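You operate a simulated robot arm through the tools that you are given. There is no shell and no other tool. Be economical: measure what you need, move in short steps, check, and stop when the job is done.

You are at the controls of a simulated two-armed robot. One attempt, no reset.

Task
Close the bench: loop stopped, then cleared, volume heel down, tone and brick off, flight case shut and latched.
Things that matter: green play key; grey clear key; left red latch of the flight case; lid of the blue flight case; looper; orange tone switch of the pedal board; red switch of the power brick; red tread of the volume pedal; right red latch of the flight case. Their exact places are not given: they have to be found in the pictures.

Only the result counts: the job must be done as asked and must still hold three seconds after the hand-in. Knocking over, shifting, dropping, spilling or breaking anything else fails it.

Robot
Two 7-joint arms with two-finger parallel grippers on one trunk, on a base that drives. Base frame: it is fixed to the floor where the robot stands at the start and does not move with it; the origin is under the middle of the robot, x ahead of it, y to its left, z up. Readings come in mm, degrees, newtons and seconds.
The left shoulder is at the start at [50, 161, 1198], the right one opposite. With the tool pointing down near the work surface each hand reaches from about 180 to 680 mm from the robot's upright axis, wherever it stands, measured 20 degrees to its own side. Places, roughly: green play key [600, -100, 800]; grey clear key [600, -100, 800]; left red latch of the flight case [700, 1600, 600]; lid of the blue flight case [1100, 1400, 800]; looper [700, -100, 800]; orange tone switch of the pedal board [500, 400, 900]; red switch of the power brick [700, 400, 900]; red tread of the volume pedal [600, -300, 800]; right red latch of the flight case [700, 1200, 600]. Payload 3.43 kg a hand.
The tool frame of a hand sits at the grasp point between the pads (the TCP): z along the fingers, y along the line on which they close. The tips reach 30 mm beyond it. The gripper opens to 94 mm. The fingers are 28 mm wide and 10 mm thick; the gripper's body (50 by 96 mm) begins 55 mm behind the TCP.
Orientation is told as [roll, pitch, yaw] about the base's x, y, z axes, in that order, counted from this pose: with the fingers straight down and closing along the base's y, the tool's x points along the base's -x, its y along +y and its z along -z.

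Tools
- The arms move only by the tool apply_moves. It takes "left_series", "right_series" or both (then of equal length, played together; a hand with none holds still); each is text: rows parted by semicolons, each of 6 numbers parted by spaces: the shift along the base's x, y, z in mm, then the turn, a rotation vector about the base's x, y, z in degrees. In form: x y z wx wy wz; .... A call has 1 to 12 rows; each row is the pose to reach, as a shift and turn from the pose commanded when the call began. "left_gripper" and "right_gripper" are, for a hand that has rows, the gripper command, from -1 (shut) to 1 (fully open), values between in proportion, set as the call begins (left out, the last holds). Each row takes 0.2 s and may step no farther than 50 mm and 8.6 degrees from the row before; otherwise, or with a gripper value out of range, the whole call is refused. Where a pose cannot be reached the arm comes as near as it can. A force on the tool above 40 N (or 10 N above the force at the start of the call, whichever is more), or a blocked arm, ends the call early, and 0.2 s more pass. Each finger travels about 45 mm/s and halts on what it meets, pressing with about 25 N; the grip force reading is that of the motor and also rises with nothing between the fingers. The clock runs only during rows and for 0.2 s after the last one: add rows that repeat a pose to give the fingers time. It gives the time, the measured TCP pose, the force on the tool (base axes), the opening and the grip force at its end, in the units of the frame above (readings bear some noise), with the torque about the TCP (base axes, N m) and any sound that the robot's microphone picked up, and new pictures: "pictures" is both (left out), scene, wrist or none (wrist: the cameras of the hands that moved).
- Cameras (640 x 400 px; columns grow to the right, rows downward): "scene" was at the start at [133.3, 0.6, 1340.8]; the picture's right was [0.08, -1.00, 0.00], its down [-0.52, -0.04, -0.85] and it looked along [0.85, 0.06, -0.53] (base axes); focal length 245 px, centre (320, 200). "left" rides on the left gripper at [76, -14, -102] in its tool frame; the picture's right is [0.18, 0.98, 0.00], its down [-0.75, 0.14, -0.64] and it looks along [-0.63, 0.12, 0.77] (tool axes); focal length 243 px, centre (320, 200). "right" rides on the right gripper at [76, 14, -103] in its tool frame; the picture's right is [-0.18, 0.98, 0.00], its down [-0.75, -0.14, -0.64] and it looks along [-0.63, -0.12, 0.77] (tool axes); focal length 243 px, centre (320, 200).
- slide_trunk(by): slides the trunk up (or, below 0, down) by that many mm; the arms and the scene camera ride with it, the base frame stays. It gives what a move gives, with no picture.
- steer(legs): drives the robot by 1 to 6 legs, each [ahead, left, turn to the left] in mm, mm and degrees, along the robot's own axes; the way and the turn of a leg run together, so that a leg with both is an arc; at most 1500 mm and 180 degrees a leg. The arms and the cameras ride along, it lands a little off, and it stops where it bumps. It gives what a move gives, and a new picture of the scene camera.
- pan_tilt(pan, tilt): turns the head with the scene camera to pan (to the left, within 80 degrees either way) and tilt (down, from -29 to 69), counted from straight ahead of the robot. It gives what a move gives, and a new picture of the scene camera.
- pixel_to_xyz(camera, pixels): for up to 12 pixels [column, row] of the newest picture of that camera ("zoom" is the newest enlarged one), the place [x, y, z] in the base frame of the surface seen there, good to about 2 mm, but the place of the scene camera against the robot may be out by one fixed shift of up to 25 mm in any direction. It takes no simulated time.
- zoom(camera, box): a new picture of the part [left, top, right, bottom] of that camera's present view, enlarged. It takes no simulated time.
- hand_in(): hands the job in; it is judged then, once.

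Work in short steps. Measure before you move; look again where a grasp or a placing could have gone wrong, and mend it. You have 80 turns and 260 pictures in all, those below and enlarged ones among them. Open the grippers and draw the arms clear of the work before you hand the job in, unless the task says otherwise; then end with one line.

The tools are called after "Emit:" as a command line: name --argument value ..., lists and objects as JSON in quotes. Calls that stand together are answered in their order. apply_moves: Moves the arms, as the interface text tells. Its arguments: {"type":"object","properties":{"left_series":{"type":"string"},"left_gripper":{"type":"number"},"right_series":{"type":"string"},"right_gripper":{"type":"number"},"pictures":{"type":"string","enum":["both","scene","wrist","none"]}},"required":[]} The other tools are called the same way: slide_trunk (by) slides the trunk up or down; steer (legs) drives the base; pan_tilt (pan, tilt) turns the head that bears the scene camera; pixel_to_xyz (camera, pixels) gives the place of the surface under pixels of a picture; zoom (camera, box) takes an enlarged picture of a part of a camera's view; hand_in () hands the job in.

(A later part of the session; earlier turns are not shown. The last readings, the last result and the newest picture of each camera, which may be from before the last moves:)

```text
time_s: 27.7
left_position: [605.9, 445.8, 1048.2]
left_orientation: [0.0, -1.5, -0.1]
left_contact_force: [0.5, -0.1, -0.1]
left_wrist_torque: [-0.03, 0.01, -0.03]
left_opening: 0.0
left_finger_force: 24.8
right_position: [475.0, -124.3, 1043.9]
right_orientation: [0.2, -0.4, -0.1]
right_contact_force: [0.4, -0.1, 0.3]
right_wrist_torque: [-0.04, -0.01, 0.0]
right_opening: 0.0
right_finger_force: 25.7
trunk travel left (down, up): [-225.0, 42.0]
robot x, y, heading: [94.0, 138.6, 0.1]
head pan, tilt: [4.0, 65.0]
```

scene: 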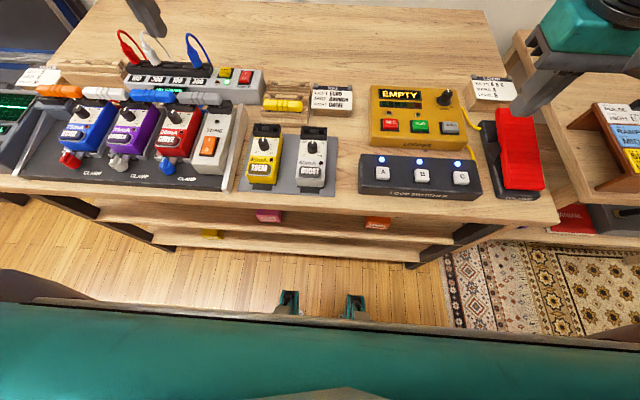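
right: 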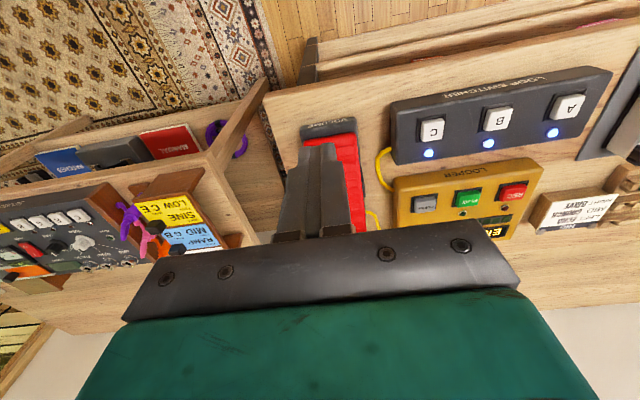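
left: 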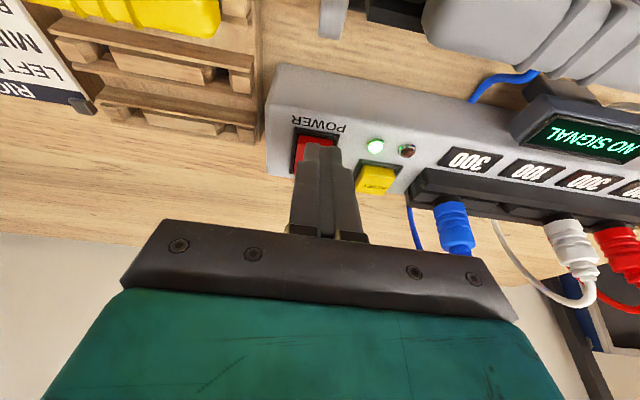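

Now I move to above the switch with the tilt and press: target TCP (704,367), down to z≈891.

Emit:
apply_moves --left_series "30 -30 -10 0 -6 0;60 -60 -30 0 -12 0;98 -79 -45 0 -16 0;98 -79 -90 0 -16 0;98 -79 -135 0 -16 0;98 -79 -144 0 -16 0;98 -79 -149 0 -16 0;98 -79 -152 0 -16 0;98 -79 -155 0 -16 0;98 -79 -158 0 -16 0" --pictures "wrist"

Emit:
zoom --camera "left" --box '[270, 90, 390, 190]'

```text
time_s: 29.9
left_position: [656.8, 398.5, 942.8]
left_orientation: [0.1, -17.6, -0.2]
left_contact_force: [-0.4, 0.4, 1.1]
left_wrist_torque: [0.01, 0.0, -0.01]
left_opening: 0.0
left_finger_force: 25.3
left hand out of reach, approached as far as the arm can: row 3, 4, 5, 6, 7, 8, 9, 10
right_position: [476.1, -122.6, 1042.6]
right_orientation: [0.2, -0.5, -0.1]
right_contact_force: [0.2, -0.7, 0.4]
right_wrist_torque: [0.01, 0.04, 0.01]
right_opening: 0.2
right_finger_force: 25.2
trunk travel left (down, up): [-225.0, 42.0]
robot x, y, heading: [91.1, 137.2, -0.2]
head pan, tilt: [4.0, 65.0]
```

left: 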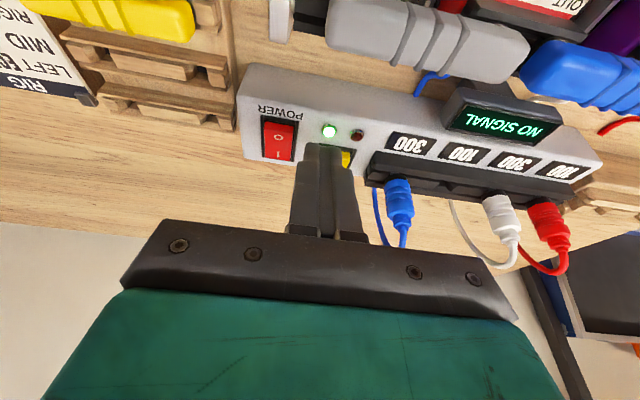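

```text
4.00 times, centred on (330, 140) of left
```

zoom: 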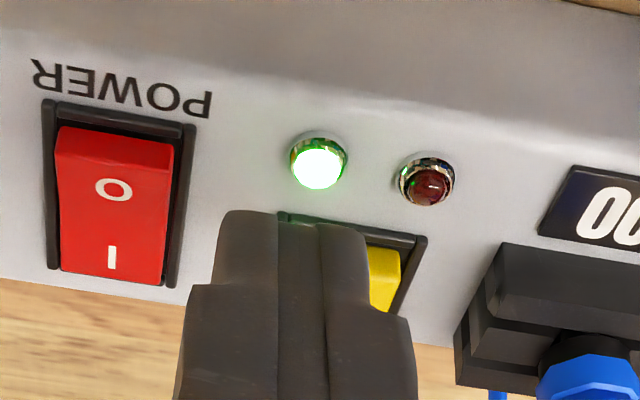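

The arm stalled short in this pose. I undo the tilt, retreat upward and retry untilted to learn what the reach is from here.

Emit:
apply_moves --left_series "-10 -10 40 0 8 0;-10 -20 60 0 16 0;10 -30 60 0 16 0;30 -32 60 0 16 0;47 -32 60 0 16 0;47 -32 20 0 16 0;47 -32 -10 0 16 0" --pictures "wrist"

```text
time_s: 31.5
left_position: [630.8, 397.2, 971.9]
left_orientation: [0.1, -1.6, -0.1]
left_contact_force: [0.0, 0.6, -0.5]
left_wrist_torque: [0.0, -0.02, -0.01]
left_opening: 0.2
left_finger_force: 25.6
left hand out of reach, approached as far as the arm can: row 2, 3, 4, 5, 6, 7
right_position: [476.8, -122.5, 1044.1]
right_orientation: [0.2, -0.5, -0.2]
right_contact_force: [0.9, 0.2, 0.2]
right_wrist_torque: [0.01, 0.01, -0.02]
right_opening: 0.0
right_finger_force: 24.4
trunk travel left (down, up): [-225.0, 42.0]
robot x, y, heading: [93.2, 136.2, -0.1]
head pan, tilt: [4.0, 65.0]
```

left: 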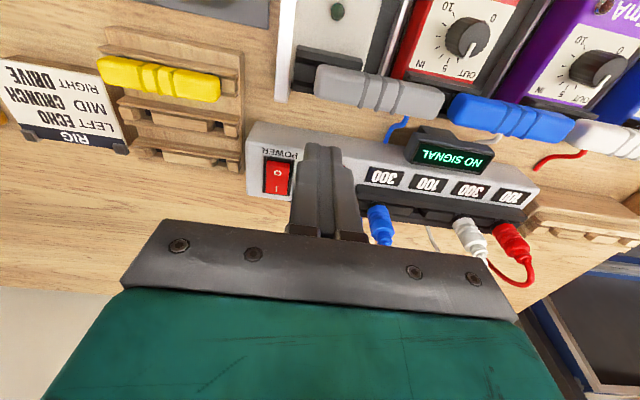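

The left arm's reach here is odd, while the right hand has proven reach at (597, -57..-126) relative to the base. I'll retract the left hand and drive left 320 mm to use the right hand on the brick.

Emit:
apply_moves --left_series "-20 0 40 0 0 0;-50 0 80 0 0 0;-85 0 110 0 0 0;-120 0 140 0 0 0;-155 0 170 0 0 0" --pictures "none"

Emit:
steer --legs '[[0, 320, 0]]'

```text
time_s: 32.7
left_position: [472.6, 402.2, 1142.5]
left_orientation: [0.2, -1.5, -0.2]
left_contact_force: [0.5, 0.7, 0.6]
left_wrist_torque: [-0.01, -0.01, 0.03]
left_opening: 0.0
left_finger_force: 25.0
right_position: [475.2, -124.1, 1044.3]
right_orientation: [0.3, -0.5, -0.1]
right_contact_force: [0.3, 0.5, -0.2]
right_wrist_torque: [0.01, -0.03, 0.02]
right_opening: 0.0
right_finger_force: 25.4
trunk travel left (down, up): [-225.0, 42.0]
robot x, y, heading: [94.7, 139.6, 0.1]
head pan, tilt: [4.0, 65.0]
```

```text
time_s: 34.8
left_position: [476.0, 715.8, 1143.0]
left_orientation: [0.1, -1.4, -0.3]
left_contact_force: [0.1, 0.0, -0.2]
left_wrist_torque: [-0.01, 0.0, 0.0]
left_opening: 0.2
left_finger_force: 25.0
right_position: [475.3, 191.2, 1043.5]
right_orientation: [0.2, -0.4, -0.3]
right_contact_force: [-0.4, -1.1, 0.0]
right_wrist_torque: [-0.05, 0.0, 0.0]
right_opening: 0.0
right_finger_force: 24.6
trunk travel left (down, up): [-225.0, 42.0]
robot x, y, heading: [97.1, 454.5, 0.1]
head pan, tilt: [4.0, 65.0]
```

scene: 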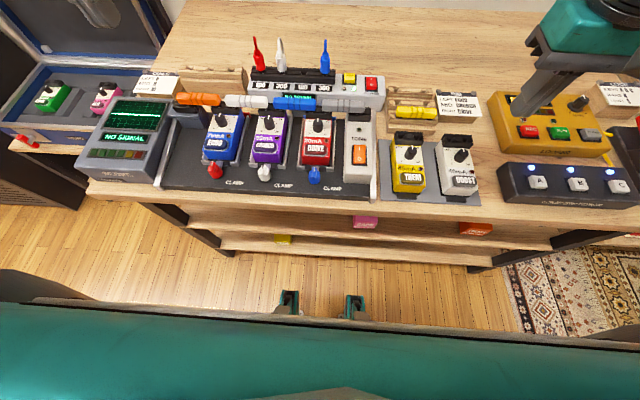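

Right hand from (475,191,1043) to above the switch at (695,367,925), gradually.

Emit:
apply_moves --right_series "27 22 -15 0 0 0;54 44 -30 0 0 0;81 66 -45 0 0 0;108 88 -60 0 0 0;135 110 -75 0 0 0;162 132 -85 0 0 0;189 154 -100 0 0 0;217 175 -115 0 0 0" --pictures "wrist"

```text
time_s: 36.6
left_position: [476.6, 716.1, 1141.4]
left_orientation: [0.1, -1.5, -0.3]
left_contact_force: [0.2, 0.4, -1.5]
left_wrist_torque: [-0.03, 0.02, 0.02]
left_opening: 0.1
left_finger_force: 25.1
right_position: [697.4, 366.7, 930.1]
right_orientation: [0.2, -0.6, -0.1]
right_contact_force: [-0.2, 0.4, 0.1]
right_wrist_torque: [-0.02, -0.05, -0.04]
right_opening: 0.1
right_finger_force: 25.5
trunk travel left (down, up): [-225.0, 42.0]
robot x, y, heading: [91.5, 452.9, -0.0]
head pan, tilt: [4.0, 65.0]
```

right: 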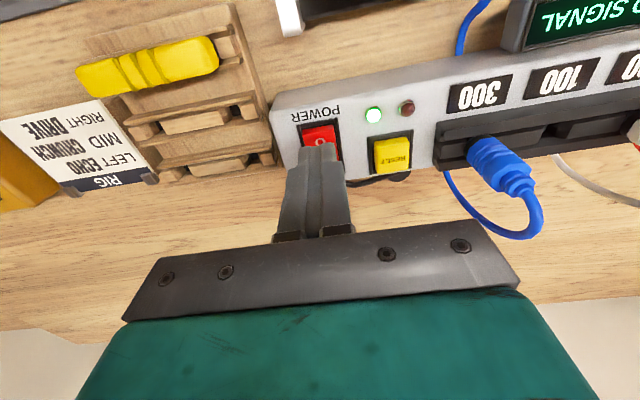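

Reached well. Now tilt 17° and press the O end.

Emit:
apply_moves --right_series "3 0 0 0 -8.5 0;7 0 0 0 -16.5 0;7 0 -15 0 -16.5 0;7 0 -25 0 -16.5 0;7 0 -30 0 -16.5 0;7 0 -33 0 -16.5 0;7 0 -36 0 -16.5 0;7 0 -39 0 -16.5 0;7 0 -41 0 -16.5 0" --pictures "wrist"

Emit:
zoom --camera "right" --box '[270, 80, 430, 200]'

```text
time_s: 38.6
left_position: [473.7, 715.6, 1144.3]
left_orientation: [0.1, -1.8, -0.3]
left_contact_force: [-0.5, -0.2, 0.4]
left_wrist_torque: [0.01, 0.02, -0.04]
left_opening: 0.1
left_finger_force: 24.9
right_position: [700.1, 366.7, 892.7]
right_orientation: [0.5, -17.4, -0.4]
right_contact_force: [-4.0, -2.4, 28.7]
right_wrist_torque: [-0.12, 0.21, 0.19]
right_opening: 0.0
right_finger_force: 25.0
trunk travel left (down, up): [-225.0, 42.0]
robot x, y, heading: [93.9, 454.4, -0.5]
head pan, tilt: [4.0, 65.0]
```

right: 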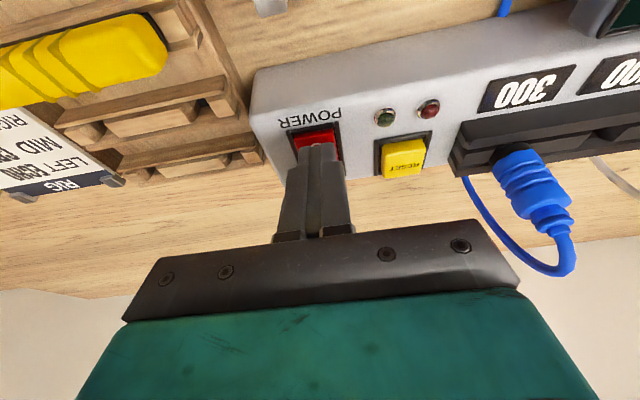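

```text
3.33 times, centred on (350, 140) of right
```

zoom: 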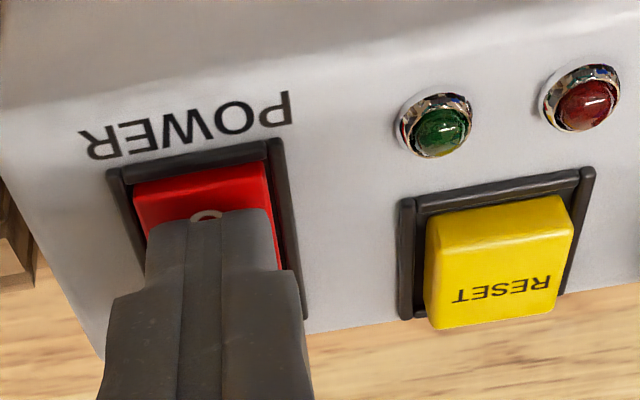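

The power LED is dark. I lift, retract the right hand, and turn the head to the flight case at the left.

Emit:
apply_moves --right_series "0 0 30 0 0 0;-5 0 70 0 8 0;-20 -20 110 0 16 0;-60 -40 120 0 16 0;-100 -60 130 0 16 0;-140 -80 140 0 16 0;-180 -100 150 0 16 0;-220 -120 170 0 16 0" --pictures "wrist"

Emit:
pan_tilt --pan 50 --tilt 30

```text
time_s: 40.4
left_position: [474.7, 715.5, 1141.5]
left_orientation: [0.2, -1.6, -0.4]
left_contact_force: [-0.1, 0.1, -0.4]
left_wrist_torque: [0.01, 0.0, -0.02]
left_opening: 0.1
left_finger_force: 24.8
right_position: [479.0, 242.7, 1057.0]
right_orientation: [0.3, -1.0, -0.5]
right_contact_force: [-1.0, -0.2, -0.4]
right_wrist_torque: [0.03, 0.01, -0.02]
right_opening: 0.0
right_finger_force: 25.1
trunk travel left (down, up): [-225.0, 42.0]
robot x, y, heading: [92.0, 456.3, -0.3]
head pan, tilt: [4.0, 65.0]
```

right: 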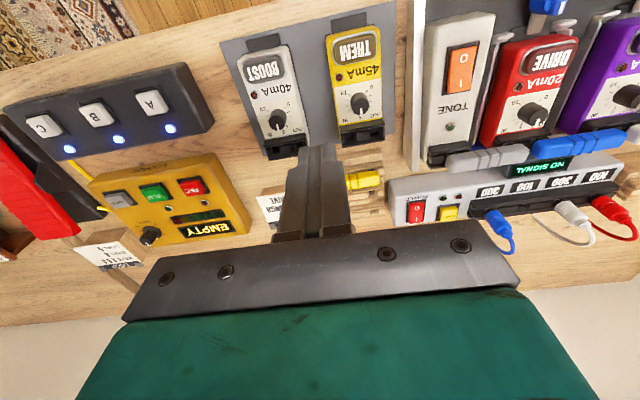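

```text
time_s: 41.5
left_position: [476.5, 716.8, 1142.6]
left_orientation: [0.2, -1.5, -0.2]
left_contact_force: [-0.3, -0.2, 0.0]
left_wrist_torque: [-0.02, -0.02, 0.0]
left_opening: 0.0
left_finger_force: 25.1
right_position: [479.5, 243.7, 1056.1]
right_orientation: [0.2, -1.1, -0.2]
right_contact_force: [0.3, 0.3, 0.1]
right_wrist_torque: [0.0, -0.03, 0.0]
right_opening: 0.0
right_finger_force: 25.1
trunk travel left (down, up): [-225.0, 42.0]
robot x, y, heading: [91.9, 457.4, -0.1]
head pan, tilt: [50.0, 30.0]
```

scene: 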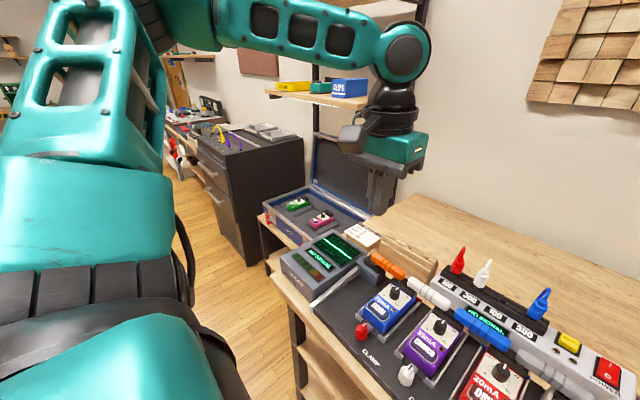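

Tone and brick are both off. I measure surroundings of the flight case before driving.

Emit:
pixel_to_xyz --camera "scene" --pixels '[[225, 180], [245, 265], [302, 200], [265, 215], [300, 243], [368, 215], [315, 140], [313, 185], [215, 290], [265, 350], [297, 205], [270, 300]]'

Emit:
zoom --camera "scene" --box '[180, 60, 420, 280]'

```text
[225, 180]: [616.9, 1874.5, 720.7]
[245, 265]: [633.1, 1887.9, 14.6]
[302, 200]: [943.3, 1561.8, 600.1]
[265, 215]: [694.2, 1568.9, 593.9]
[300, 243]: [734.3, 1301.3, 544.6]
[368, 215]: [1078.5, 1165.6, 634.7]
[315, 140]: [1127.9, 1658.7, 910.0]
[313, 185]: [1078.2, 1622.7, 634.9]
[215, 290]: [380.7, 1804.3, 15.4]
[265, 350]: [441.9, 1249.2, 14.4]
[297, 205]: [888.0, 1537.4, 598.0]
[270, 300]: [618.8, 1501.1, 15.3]
```

```text
1.82 times, centred on (300, 170) of scene
```

zoom: 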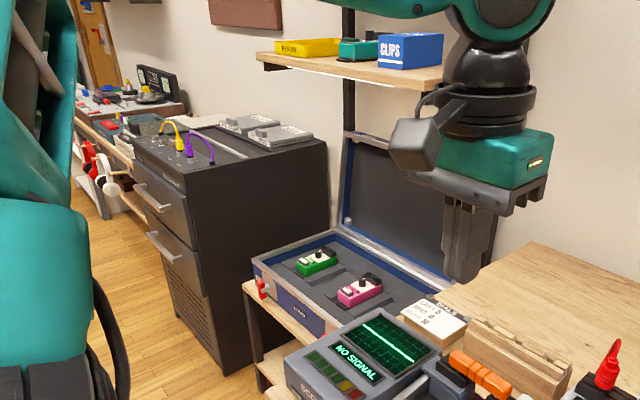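

Floor is clear towards y≈1350. I drive 880 mm left, then look straight at the case.

Emit:
steer --legs '[[-30, 0, 0], [0, 880, 0]]'

Emit:
pan_tilt --pan 3 --tilt 28

```text
time_s: 46.7
left_position: [458.1, 1612.9, 1141.5]
left_orientation: [0.1, -1.5, -1.0]
left_contact_force: [-0.2, -0.1, 0.7]
left_wrist_torque: [0.04, 0.0, 0.0]
left_opening: 0.0
left_finger_force: 24.9
right_position: [454.4, 1140.1, 1057.0]
right_orientation: [0.1, -0.9, -1.0]
right_contact_force: [0.6, 1.4, 1.4]
right_wrist_torque: [-0.02, 0.01, 0.01]
right_opening: 0.0
right_finger_force: 25.4
trunk travel left (down, up): [-225.0, 42.0]
robot x, y, heading: [70.5, 1352.5, -0.8]
head pan, tilt: [50.0, 30.0]
```

scene: 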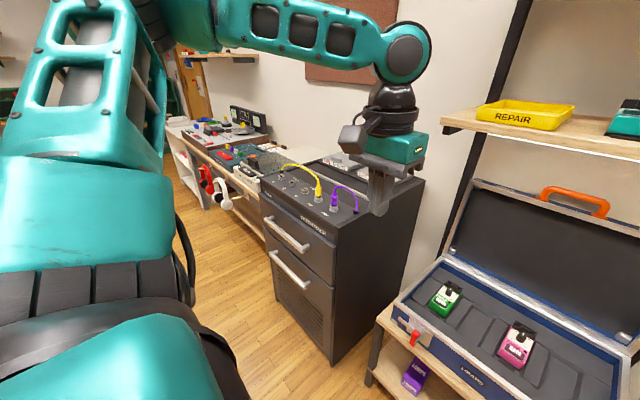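

```text
time_s: 47.9
left_position: [457.7, 1612.7, 1144.3]
left_orientation: [0.2, -1.4, -0.9]
left_contact_force: [0.3, 0.3, 0.3]
left_wrist_torque: [0.0, 0.02, 0.01]
left_opening: 0.0
left_finger_force: 25.0
right_position: [454.6, 1139.5, 1056.8]
right_orientation: [0.2, -1.0, -1.0]
right_contact_force: [0.0, -0.3, -0.1]
right_wrist_torque: [0.01, 0.01, 0.02]
right_opening: 0.0
right_finger_force: 24.6
trunk travel left (down, up): [-225.0, 42.0]
robot x, y, heading: [70.2, 1357.4, -1.2]
head pan, tilt: [3.0, 28.0]
```

scene: 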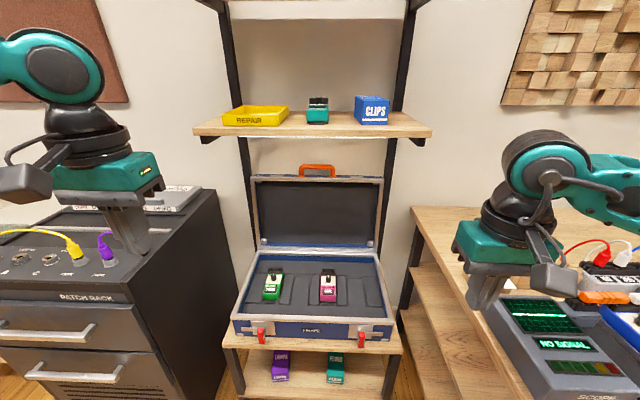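

Emit:
zoom --camera "scene" --box '[220, 150, 420, 275]'

Emit:
zoom --camera "scene" --box '[220, 260, 420, 385]'

Emit:
pixel_to_xyz --camera "scene" --pixels '[[317, 167], [302, 172], [333, 172], [317, 179], [260, 180], [378, 181], [262, 248], [373, 250], [262, 335], [361, 339], [320, 320], [323, 135]]'

Emit:
pixel_to_xyz --camera "scene" --pixels '[[262, 328], [261, 342], [361, 331], [362, 346], [235, 312], [390, 318], [240, 320], [225, 340], [400, 345], [320, 250], [320, 230], [320, 345]]'

```text
3.20 times, centred on (320, 212) of scene
```

zoom: 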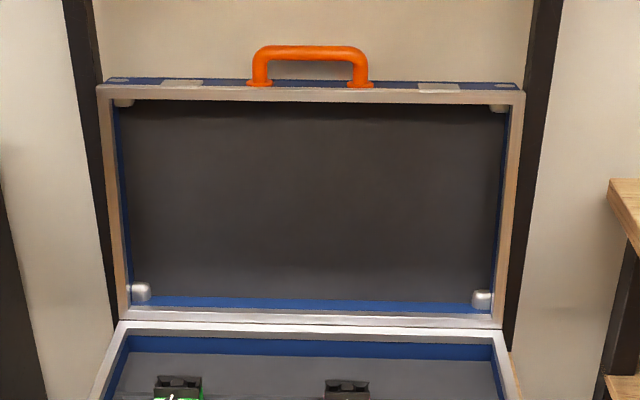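

```text
3.20 times, centred on (320, 322) of scene
```

zoom: 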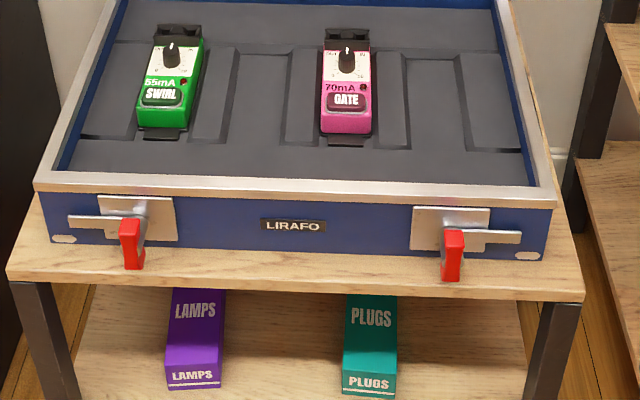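

```text
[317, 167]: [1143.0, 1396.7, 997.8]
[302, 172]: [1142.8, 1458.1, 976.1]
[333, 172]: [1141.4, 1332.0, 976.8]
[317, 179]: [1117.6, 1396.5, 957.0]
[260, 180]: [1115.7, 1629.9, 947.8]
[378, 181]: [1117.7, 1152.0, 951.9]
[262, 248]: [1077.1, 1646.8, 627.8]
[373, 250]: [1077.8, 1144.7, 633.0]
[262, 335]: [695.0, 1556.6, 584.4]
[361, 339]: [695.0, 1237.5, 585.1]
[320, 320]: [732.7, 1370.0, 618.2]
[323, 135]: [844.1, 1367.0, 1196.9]
```

```text
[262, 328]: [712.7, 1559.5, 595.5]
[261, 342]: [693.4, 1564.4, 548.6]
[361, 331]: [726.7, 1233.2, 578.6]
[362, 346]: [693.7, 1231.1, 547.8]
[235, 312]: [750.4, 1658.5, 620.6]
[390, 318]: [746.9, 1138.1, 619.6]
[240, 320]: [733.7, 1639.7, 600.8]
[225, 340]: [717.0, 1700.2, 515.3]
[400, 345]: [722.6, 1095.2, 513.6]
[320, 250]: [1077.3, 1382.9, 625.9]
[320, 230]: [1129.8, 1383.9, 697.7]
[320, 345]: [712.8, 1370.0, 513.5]
```

The lid stands ~97° open with an orange handle on its top edge (x≈1140,y≈1397,z≈985), under a shelf at z≈1180. I check the side clearances for driving nearer.

Emit:
pixel_to_xyz --camera "scene" --pixels '[[413, 212], [425, 270], [440, 330], [140, 310], [205, 240], [135, 350], [405, 375], [240, 380], [195, 128], [430, 132], [317, 171], [317, 175]]'

Emit:
pan_tilt --pan 0 --tilt 60

```text
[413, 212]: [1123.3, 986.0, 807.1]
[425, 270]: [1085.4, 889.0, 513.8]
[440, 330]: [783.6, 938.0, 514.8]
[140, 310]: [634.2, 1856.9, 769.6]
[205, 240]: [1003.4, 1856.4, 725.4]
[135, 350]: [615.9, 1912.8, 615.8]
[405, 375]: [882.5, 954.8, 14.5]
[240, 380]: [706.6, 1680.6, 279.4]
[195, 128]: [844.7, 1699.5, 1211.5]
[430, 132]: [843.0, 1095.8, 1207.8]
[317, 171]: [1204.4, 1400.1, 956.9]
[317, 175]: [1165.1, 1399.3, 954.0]
```

```text
time_s: 48.8
left_position: [458.3, 1612.6, 1141.5]
left_orientation: [0.2, -1.6, -1.0]
left_contact_force: [0.4, 0.0, 0.7]
left_wrist_torque: [0.02, 0.0, -0.02]
left_opening: 0.1
left_finger_force: 24.5
right_position: [454.3, 1140.7, 1056.0]
right_orientation: [0.3, -1.0, -1.0]
right_contact_force: [0.3, 0.4, -0.2]
right_wrist_torque: [-0.01, -0.02, -0.02]
right_opening: 0.0
right_finger_force: 24.8
trunk travel left (down, up): [-225.0, 42.0]
robot x, y, heading: [73.7, 1357.5, -0.8]
head pan, tilt: [0.0, 60.0]
```

scene: 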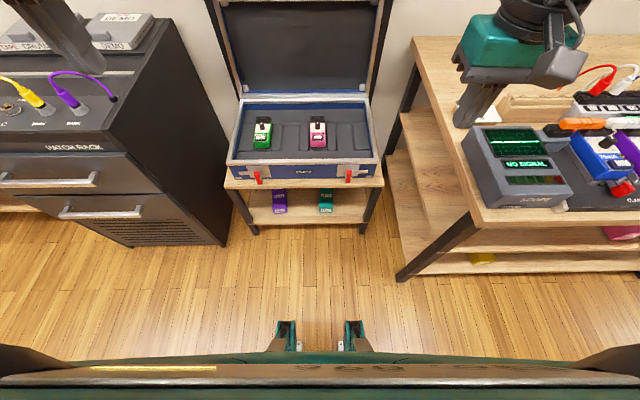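

The gap is ~870 mm wide (y 986–1857). I drive to about y 1440 and ahead 300 mm, then lower the trunk 150 mm.

Emit:
steer --legs '[[0, 80, 0.9], [290, 0, 0]]'

Emit:
slide_trunk --by -120

Emit:
pan_tilt --pan -3 --tilt 20

```text
time_s: 51.5
left_position: [753.7, 1699.6, 1141.8]
left_orientation: [0.2, -1.5, -0.2]
left_contact_force: [0.0, 0.7, -0.5]
left_wrist_torque: [0.02, 0.03, 0.01]
left_opening: 0.0
left_finger_force: 25.7
right_position: [757.9, 1226.9, 1055.9]
right_orientation: [0.3, -0.9, 0.0]
right_contact_force: [-0.1, 0.2, -0.1]
right_wrist_torque: [-0.01, 0.02, -0.02]
right_opening: 0.0
right_finger_force: 24.9
trunk travel left (down, up): [-225.0, 42.0]
robot x, y, heading: [373.0, 1437.1, -0.1]
head pan, tilt: [0.0, 60.0]
```

scene: 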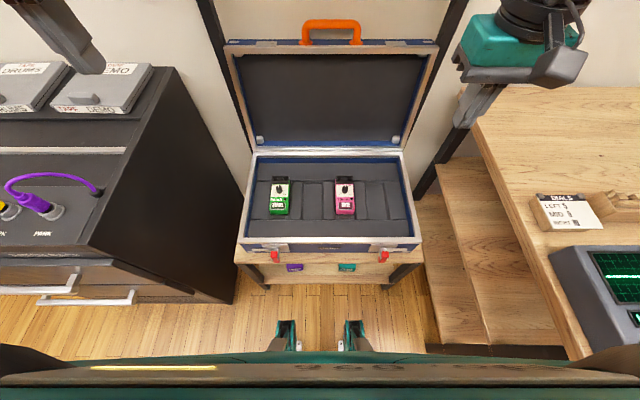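

```text
time_s: 53.0
left_position: [752.7, 1698.8, 1022.3]
left_orientation: [0.3, -1.5, -0.2]
left_contact_force: [0.1, -0.2, 0.1]
left_wrist_torque: [-0.02, -0.01, 0.02]
left_opening: 0.1
left_finger_force: 25.9
right_position: [755.6, 1227.3, 936.1]
right_orientation: [0.2, -0.9, -0.2]
right_contact_force: [-1.1, -0.2, 0.0]
right_wrist_torque: [0.02, -0.03, 0.02]
right_opening: 0.2
right_finger_force: 24.7
trunk travel left (down, up): [-105.0, 162.0]
robot x, y, heading: [371.3, 1437.2, -0.0]
head pan, tilt: [0.0, 60.0]
```

```text
time_s: 54.1
left_position: [753.3, 1698.5, 1021.7]
left_orientation: [0.1, -1.5, -0.2]
left_contact_force: [0.0, 0.0, -0.2]
left_wrist_torque: [0.01, 0.01, 0.03]
left_opening: 0.0
left_finger_force: 24.9
right_position: [757.2, 1226.7, 937.8]
right_orientation: [0.1, -1.0, -0.2]
right_contact_force: [-0.8, 0.4, -0.5]
right_wrist_torque: [0.03, 0.03, -0.02]
right_opening: 0.0
right_finger_force: 24.8
trunk travel left (down, up): [-105.0, 162.0]
robot x, y, heading: [369.4, 1438.1, -0.1]
head pan, tilt: [-3.0, 20.0]
```

scene: 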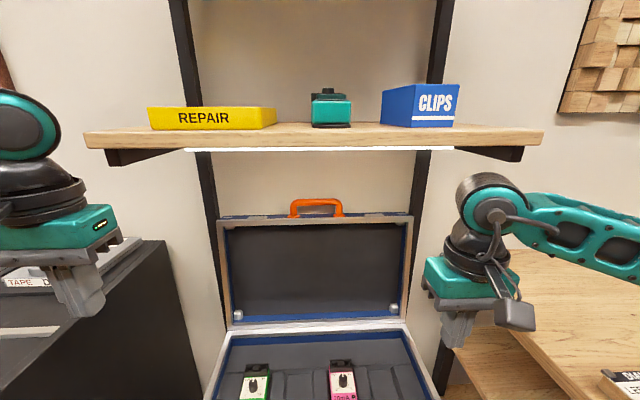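

I'll measure the handle and shelf in this view, and begin pitching the right hand forward (fingers toward the handle), staying clear of the case.

Emit:
pixel_to_xyz --camera "scene" --pixels '[[316, 202], [291, 208], [342, 208], [316, 213], [316, 218], [316, 224], [316, 150], [316, 142], [230, 222], [405, 222]]'

Emit:
apply_moves --right_series "0 0 0 0 -8.5 0;0 0 0 0 -17 0;0 0 0 0 -25.5 0;0 5 0 0 -34 0;10 10 0 0 -42.5 0;20 20 5 0 -51 0;30 30 10 0 -59.5 0;40 40 20 0 -68 0;50 50 30 0 -76 0" --right_gripper -0.2

```text
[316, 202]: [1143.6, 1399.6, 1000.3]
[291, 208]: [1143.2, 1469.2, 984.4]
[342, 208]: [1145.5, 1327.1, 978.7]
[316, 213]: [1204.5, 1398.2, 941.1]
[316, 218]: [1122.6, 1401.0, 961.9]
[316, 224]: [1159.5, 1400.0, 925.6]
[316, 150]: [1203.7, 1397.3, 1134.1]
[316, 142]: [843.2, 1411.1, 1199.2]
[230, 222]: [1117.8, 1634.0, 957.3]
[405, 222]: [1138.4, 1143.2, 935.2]
```

```text
time_s: 56.1
left_position: [753.4, 1698.9, 1022.3]
left_orientation: [0.2, -1.5, -0.2]
left_contact_force: [0.8, 0.5, 1.0]
left_wrist_torque: [0.0, 0.01, -0.01]
left_opening: 0.0
left_finger_force: 25.3
right_position: [802.5, 1266.1, 946.7]
right_orientation: [0.9, -62.1, 0.0]
right_contact_force: [-0.7, 0.6, -1.0]
right_wrist_torque: [-0.01, -0.03, 0.0]
right_opening: 37.5
right_finger_force: 0.1
right hand out of reach, approached as far as the arm can: row 5, 6, 7, 8, 9
trunk travel left (down, up): [-105.0, 162.0]
robot x, y, heading: [372.0, 1436.1, -0.1]
head pan, tilt: [-3.0, 20.0]
```

scene: 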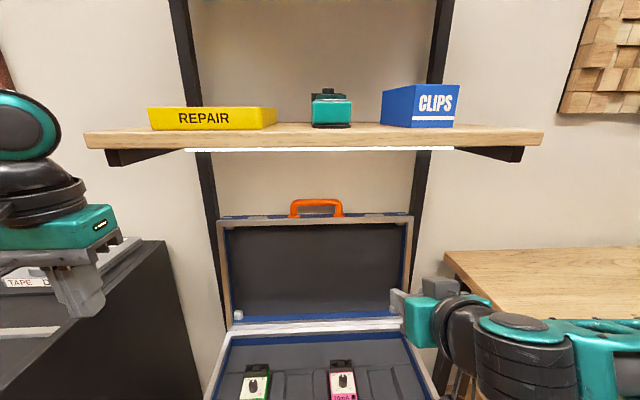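
right: 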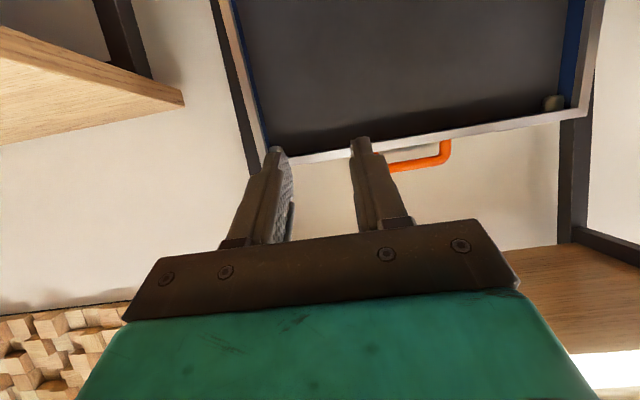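

Pitch reached -62° (fingers 28° below horizontal), fine. Now I roll the hand 90° about its finger axis so that it closes vertically on the handle bar.

Emit:
apply_moves --right_series "0 0 0 7.5 0 -4;0 0 0 15 0 -8;0 10 0 22.5 0 -12;0 20 10 30 0 -16;0 30 10 37.5 0 -20;0 40 20 45 0 -24;0 50 20 52 0 -28;0 60 30 59.5 0 -32;0 70 30 67 0 -36;10 80 40 74 0 -39.5;10 90 40 79.5 0 -42.2"

```text
time_s: 58.5
left_position: [753.1, 1699.3, 1022.9]
left_orientation: [0.2, -1.4, -0.2]
left_contact_force: [0.9, 0.3, 0.5]
left_wrist_torque: [-0.01, 0.03, 0.01]
left_opening: 0.0
left_finger_force: 24.3
right_position: [810.3, 1358.0, 986.1]
right_orientation: [62.9, 0.1, -90.1]
right_contact_force: [-0.2, 0.7, 0.1]
right_wrist_torque: [0.02, 0.02, 0.01]
right_opening: 37.7
right_finger_force: 0.0
trunk travel left (down, up): [-105.0, 162.0]
robot x, y, heading: [371.6, 1437.6, -0.5]
head pan, tilt: [-3.0, 20.0]
```

scene: 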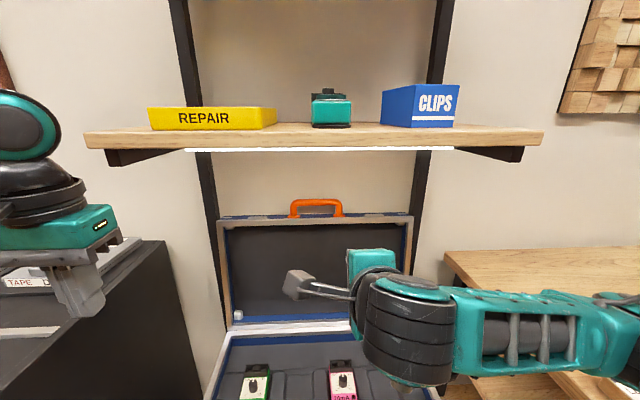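
right: 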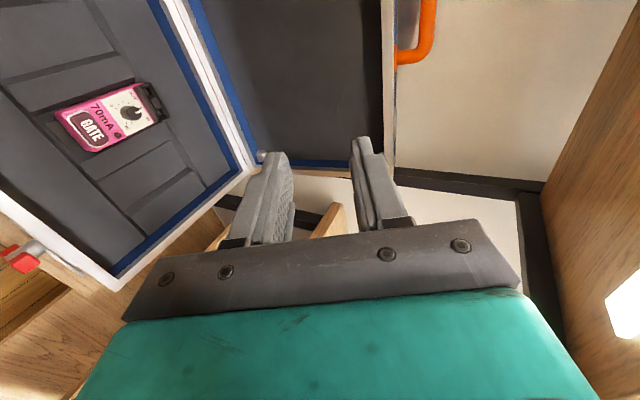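

Exactly as wanted: hand closes vertically and points forward. I measure the handle with the wrist camera.

Emit:
pixel_to_xyz --camera "right" --pixels '[[428, 45], [430, 20], [410, 57], [399, 57], [395, 100], [388, 140], [420, 10], [436, 20], [560, 180], [20, 258]]'

Emit:
zoom --camera "right" --box '[370, 0, 450, 80]'

```text
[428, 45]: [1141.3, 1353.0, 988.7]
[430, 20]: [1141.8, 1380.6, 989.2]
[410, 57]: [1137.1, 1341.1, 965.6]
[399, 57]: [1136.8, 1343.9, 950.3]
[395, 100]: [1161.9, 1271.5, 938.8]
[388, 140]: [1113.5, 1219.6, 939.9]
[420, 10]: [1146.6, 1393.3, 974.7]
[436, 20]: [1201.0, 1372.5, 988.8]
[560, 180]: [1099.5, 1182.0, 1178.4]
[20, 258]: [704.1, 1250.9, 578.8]
```

```text
5.00 times, centred on (410, 40) of right
```

zoom: 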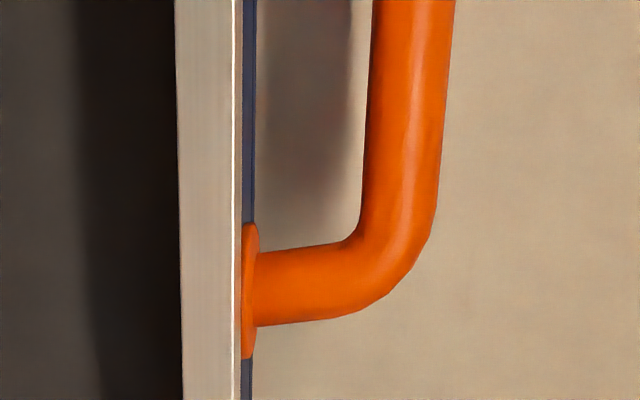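

The bar: front x≈1141, center ≈(1149,·,985), ~20 mm thick; lid edge at z≈948. I move to a pre-grasp 60 mm short along the finger axis, opening 32 mm.

Emit:
apply_moves --right_series "40 5 5 0 0 0;80 10 10 0 0 0;120 16 15 0 0 0;160 22 20 0 0 0;200 28 25 0 0 0;240 34 28 0 0 0;272 37 32 0 0 0" --right_gripper -0.32

```text
time_s: 60.1
left_position: [753.6, 1699.0, 1021.8]
left_orientation: [0.2, -1.6, -0.2]
left_contact_force: [0.2, 1.2, -0.1]
left_wrist_torque: [0.01, 0.03, -0.02]
left_opening: 0.0
left_finger_force: 24.7
right_position: [1080.4, 1394.6, 1018.4]
right_orientation: [63.0, -0.1, -90.0]
right_contact_force: [0.6, -0.1, 0.0]
right_wrist_torque: [-0.01, 0.0, 0.03]
right_opening: 32.0
right_finger_force: 0.0
trunk travel left (down, up): [-105.0, 162.0]
robot x, y, heading: [370.4, 1439.6, -0.2]
head pan, tilt: [-3.0, 20.0]
```

scene: 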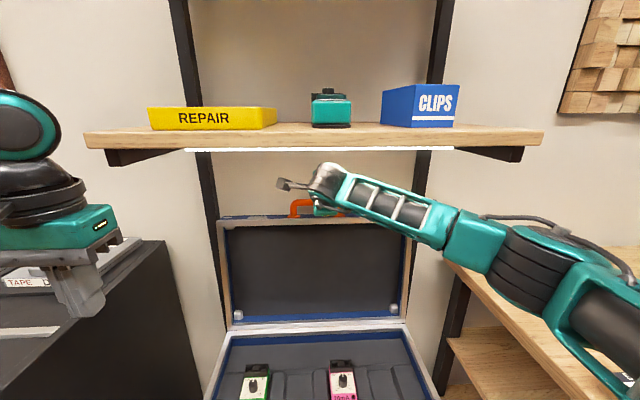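
right: 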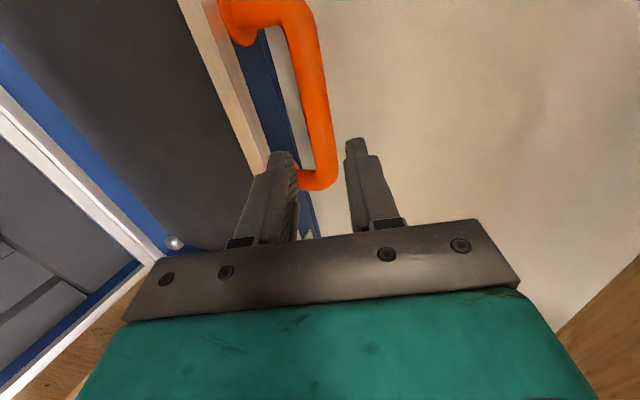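

Good. I measure bar points in the wrist picture.

Emit:
pixel_to_xyz --camera "right" --pixels '[[322, 130], [312, 130], [330, 130], [317, 160], [300, 60], [318, 60], [280, 15], [300, 168], [322, 185], [245, 120], [265, 140], [285, 130]]'

Emit:
zoom --camera "right" --box '[220, 0, 400, 240]'

```text
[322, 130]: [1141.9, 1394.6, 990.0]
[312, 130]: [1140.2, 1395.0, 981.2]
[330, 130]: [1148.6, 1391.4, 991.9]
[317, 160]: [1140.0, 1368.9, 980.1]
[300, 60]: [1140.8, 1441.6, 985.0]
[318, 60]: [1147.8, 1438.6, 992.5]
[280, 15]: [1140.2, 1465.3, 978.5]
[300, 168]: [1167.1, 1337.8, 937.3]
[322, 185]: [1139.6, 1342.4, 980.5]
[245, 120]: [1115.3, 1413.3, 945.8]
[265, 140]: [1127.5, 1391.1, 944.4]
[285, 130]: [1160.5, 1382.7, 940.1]
```

```text
1.67 times, centred on (310, 120) of right
```

zoom: 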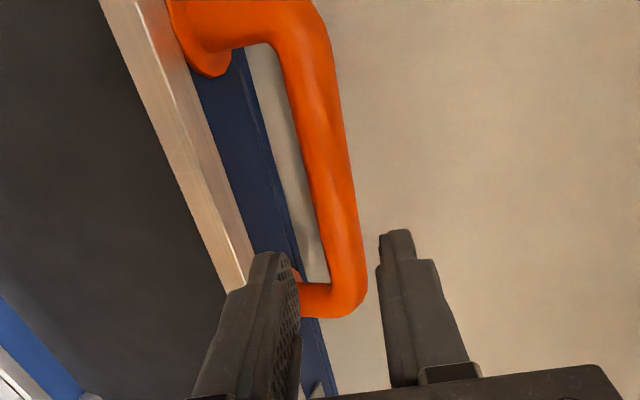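

Bar center ≈(1148,1402,984), right on the finger axis. I advance 62 mm along the axis so the bar lies between the pads.

Emit:
apply_moves --right_series "18 3 -9 0 0 0;36 5 -18 0 0 0;48 5 -24 0 0 0;56 5 -28 0 0 0"

```text
time_s: 61.1
left_position: [752.4, 1698.5, 1023.1]
left_orientation: [0.2, -1.5, -0.2]
left_contact_force: [-0.8, 0.2, -0.1]
left_wrist_torque: [0.03, 0.04, 0.0]
left_opening: 0.0
left_finger_force: 25.4
right_position: [1138.8, 1397.5, 991.4]
right_orientation: [62.9, -0.1, -89.9]
right_contact_force: [0.7, 0.9, 0.4]
right_wrist_torque: [0.02, -0.01, -0.03]
right_opening: 31.7
right_finger_force: 0.2
trunk travel left (down, up): [-105.0, 162.0]
robot x, y, heading: [368.6, 1437.5, -0.0]
head pan, tilt: [-3.0, 20.0]
```

scene: 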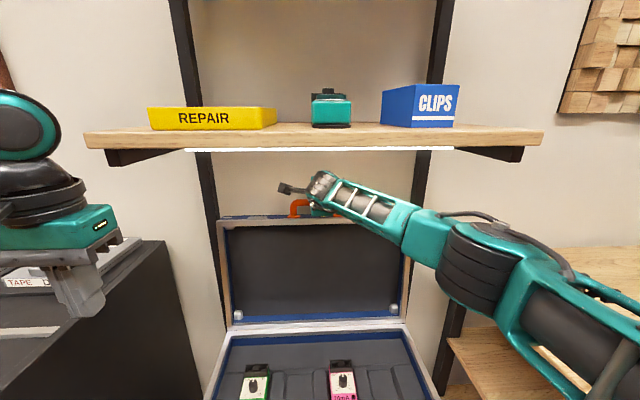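
right: 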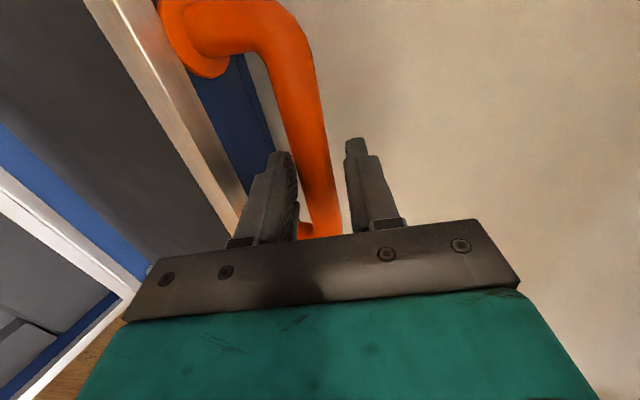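

The bar lies between the fingers. I close on it.

Emit:
apply_moves --right_series "0 0 0 0 0 0;0 0 0 0 0 0;0 0 0 0 0 0" --right_gripper -1 --pictures "wrist"

```text
time_s: 61.9
left_position: [751.6, 1698.6, 1022.3]
left_orientation: [0.2, -1.4, -0.2]
left_contact_force: [0.1, -0.2, -0.4]
left_wrist_torque: [0.0, -0.02, 0.03]
left_opening: 0.0
left_finger_force: 25.4
right_position: [1139.0, 1397.9, 987.4]
right_orientation: [62.6, 0.1, -90.1]
right_contact_force: [-14.4, -0.8, -12.7]
right_wrist_torque: [-0.15, 0.21, -0.22]
right_opening: 19.9
right_finger_force: 45.1
trunk travel left (down, up): [-105.0, 162.0]
robot x, y, heading: [367.3, 1438.1, -0.0]
head pan, tilt: [-3.0, 20.0]
```

right: 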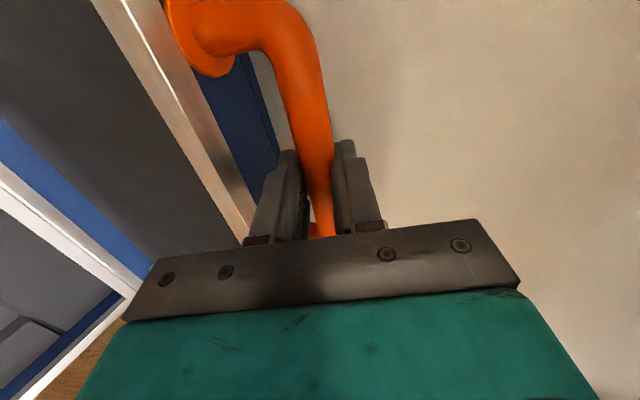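

Gripped (19.9 mm). I pull along the arc about the hinge (≈(1080,605), r≈385) to just past vertical.

Emit:
apply_moves --right_series "-12 0 -1 0 0 0;-24 0 1 0 0 0;-36 0 2 0 0 0;-48 0 2 0 0 0;-60 0 3 0 0 0;-72 0 3 0 0 0;-84 0 3 0 0 0;-96 0 2 0 0 0"

```text
time_s: 63.7
left_position: [751.4, 1699.9, 1022.9]
left_orientation: [0.2, -1.6, -0.2]
left_contact_force: [-0.1, -0.2, -0.8]
left_wrist_torque: [-0.02, -0.02, 0.02]
left_opening: 0.1
left_finger_force: 25.3
right_position: [1042.2, 1397.9, 997.3]
right_orientation: [63.1, 0.0, -90.0]
right_contact_force: [1.0, 0.9, 15.2]
right_wrist_torque: [-0.02, -0.37, 0.21]
right_opening: 19.8
right_finger_force: 45.3
trunk travel left (down, up): [-105.0, 162.0]
robot x, y, heading: [375.4, 1437.7, -0.2]
head pan, tilt: [-3.0, 20.0]
```

scene: 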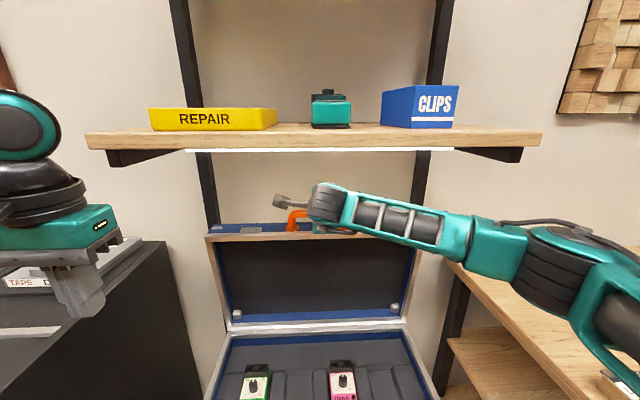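
right: 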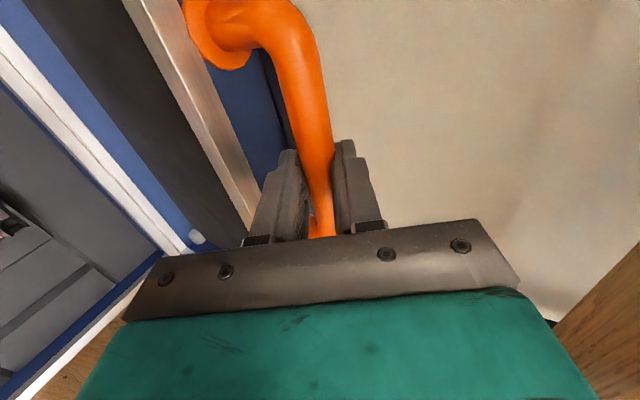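

The lid follows; z force +15 N says I'm slightly low. I continue the arc about 18° with +4 mm correction.

Emit:
apply_moves --right_series "-10 0 3 0 0 0;-20 0 2 0 0 0;-30 0 1 0 0 0;-40 0 -1 0 0 0;-50 0 -3 0 0 0;-60 0 -6 0 0 0;-70 0 -8 0 0 0;-80 0 -11 0 0 0;-90 0 -14 0 0 0;-100 0 -17 0 0 0;-110 0 -21 0 0 0;-117 0 -24 0 0 0"

```text
time_s: 66.3
left_position: [751.1, 1699.4, 1024.1]
left_orientation: [0.2, -1.7, -0.1]
left_contact_force: [0.4, -0.1, 0.3]
left_wrist_torque: [0.02, -0.01, 0.02]
left_opening: 0.0
left_finger_force: 25.4
right_position: [922.9, 1397.6, 970.7]
right_orientation: [63.1, 0.0, -90.1]
right_contact_force: [-6.1, -2.1, 17.5]
right_wrist_torque: [0.08, -0.32, 0.24]
right_opening: 19.7
right_finger_force: 44.9
trunk travel left (down, up): [-105.0, 162.0]
robot x, y, heading: [372.1, 1436.5, 0.2]
head pan, tilt: [-3.0, 20.0]
```

scene: 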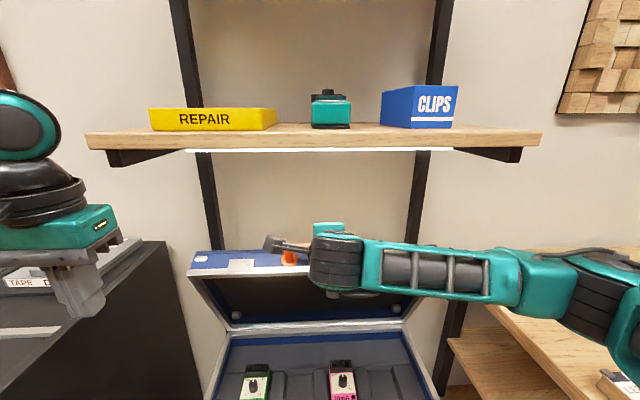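
right: 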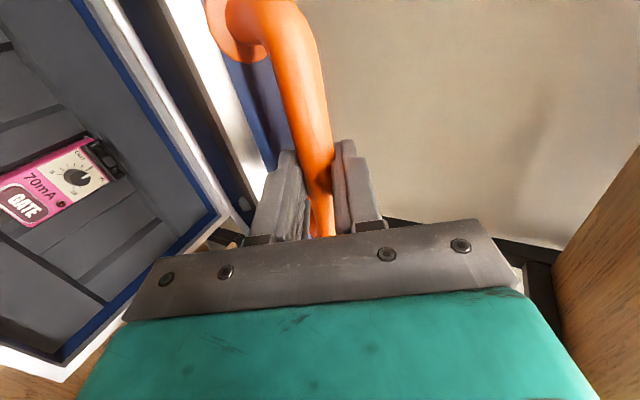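

The lid comes along with steady ~17 N resistance (damped). I continue the arc another 30°.

Emit:
apply_moves --right_series "-19 0 -8 0 0 0;-37 0 -17 0 0 0;-55 0 -27 0 0 0;-72 0 -38 0 0 0;-88 0 -50 0 0 0;-104 0 -62 0 0 0;-119 0 -76 0 0 0;-134 0 -90 0 0 0;-147 0 -105 0 0 0;-160 0 -121 0 0 0"

```text
time_s: 68.5
left_position: [749.9, 1700.2, 1024.7]
left_orientation: [0.1, -1.7, -0.2]
left_contact_force: [-0.9, -0.9, 0.2]
left_wrist_torque: [-0.01, 0.03, 0.01]
left_opening: 0.2
left_finger_force: 24.6
right_position: [764.0, 1398.6, 850.5]
right_orientation: [62.9, 0.0, -89.9]
right_contact_force: [-26.9, 5.8, 18.2]
right_wrist_torque: [-0.26, -0.18, -0.45]
right_opening: 19.7
right_finger_force: 44.8
trunk travel left (down, up): [-105.0, 162.0]
robot x, y, heading: [369.6, 1437.7, -0.2]
head pan, tilt: [-3.0, 20.0]
```

scene: 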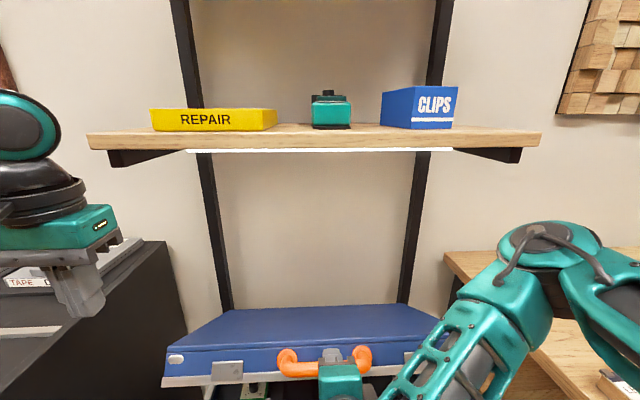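
right: 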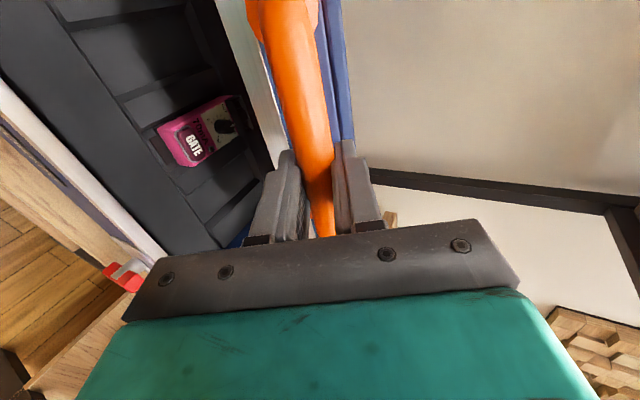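

Lid half closed, well tracked. I continue to about 20° remaining, easing x by a few mm.

Emit:
apply_moves --right_series "-9 0 -8 0 0 0;-17 0 -18 0 0 0;-25 0 -28 0 0 0;-34 0 -42 0 0 0;-42 0 -57 0 0 0;-49 0 -72 0 0 0;-56 0 -87 0 0 0"

```text
time_s: 70.1
left_position: [752.2, 1698.3, 1021.6]
left_orientation: [0.1, -1.6, -0.2]
left_contact_force: [-0.7, -0.1, 0.6]
left_wrist_torque: [-0.02, -0.02, -0.03]
left_opening: 0.2
left_finger_force: 25.1
right_position: [710.6, 1397.3, 761.2]
right_orientation: [62.8, -0.1, -90.1]
right_contact_force: [-8.6, 1.4, -0.1]
right_wrist_torque: [0.07, -0.15, 0.1]
right_opening: 19.6
right_finger_force: 44.7
trunk travel left (down, up): [-105.0, 162.0]
robot x, y, heading: [368.8, 1437.9, -0.3]
head pan, tilt: [-3.0, 20.0]
```

scene: 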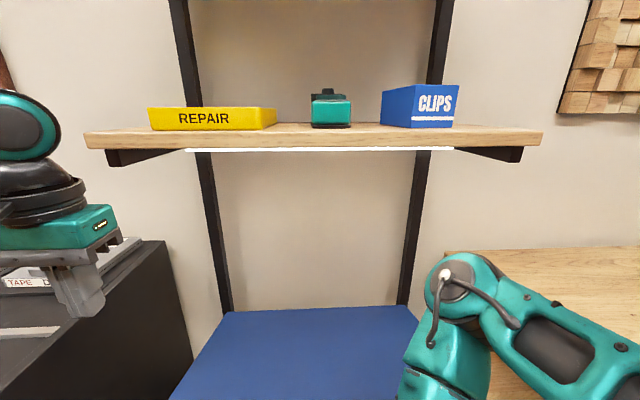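
right: 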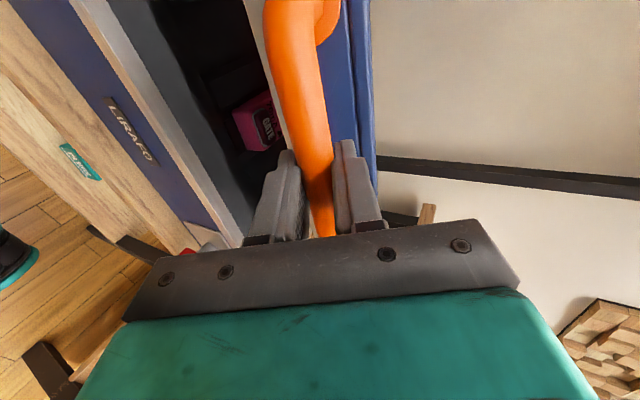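

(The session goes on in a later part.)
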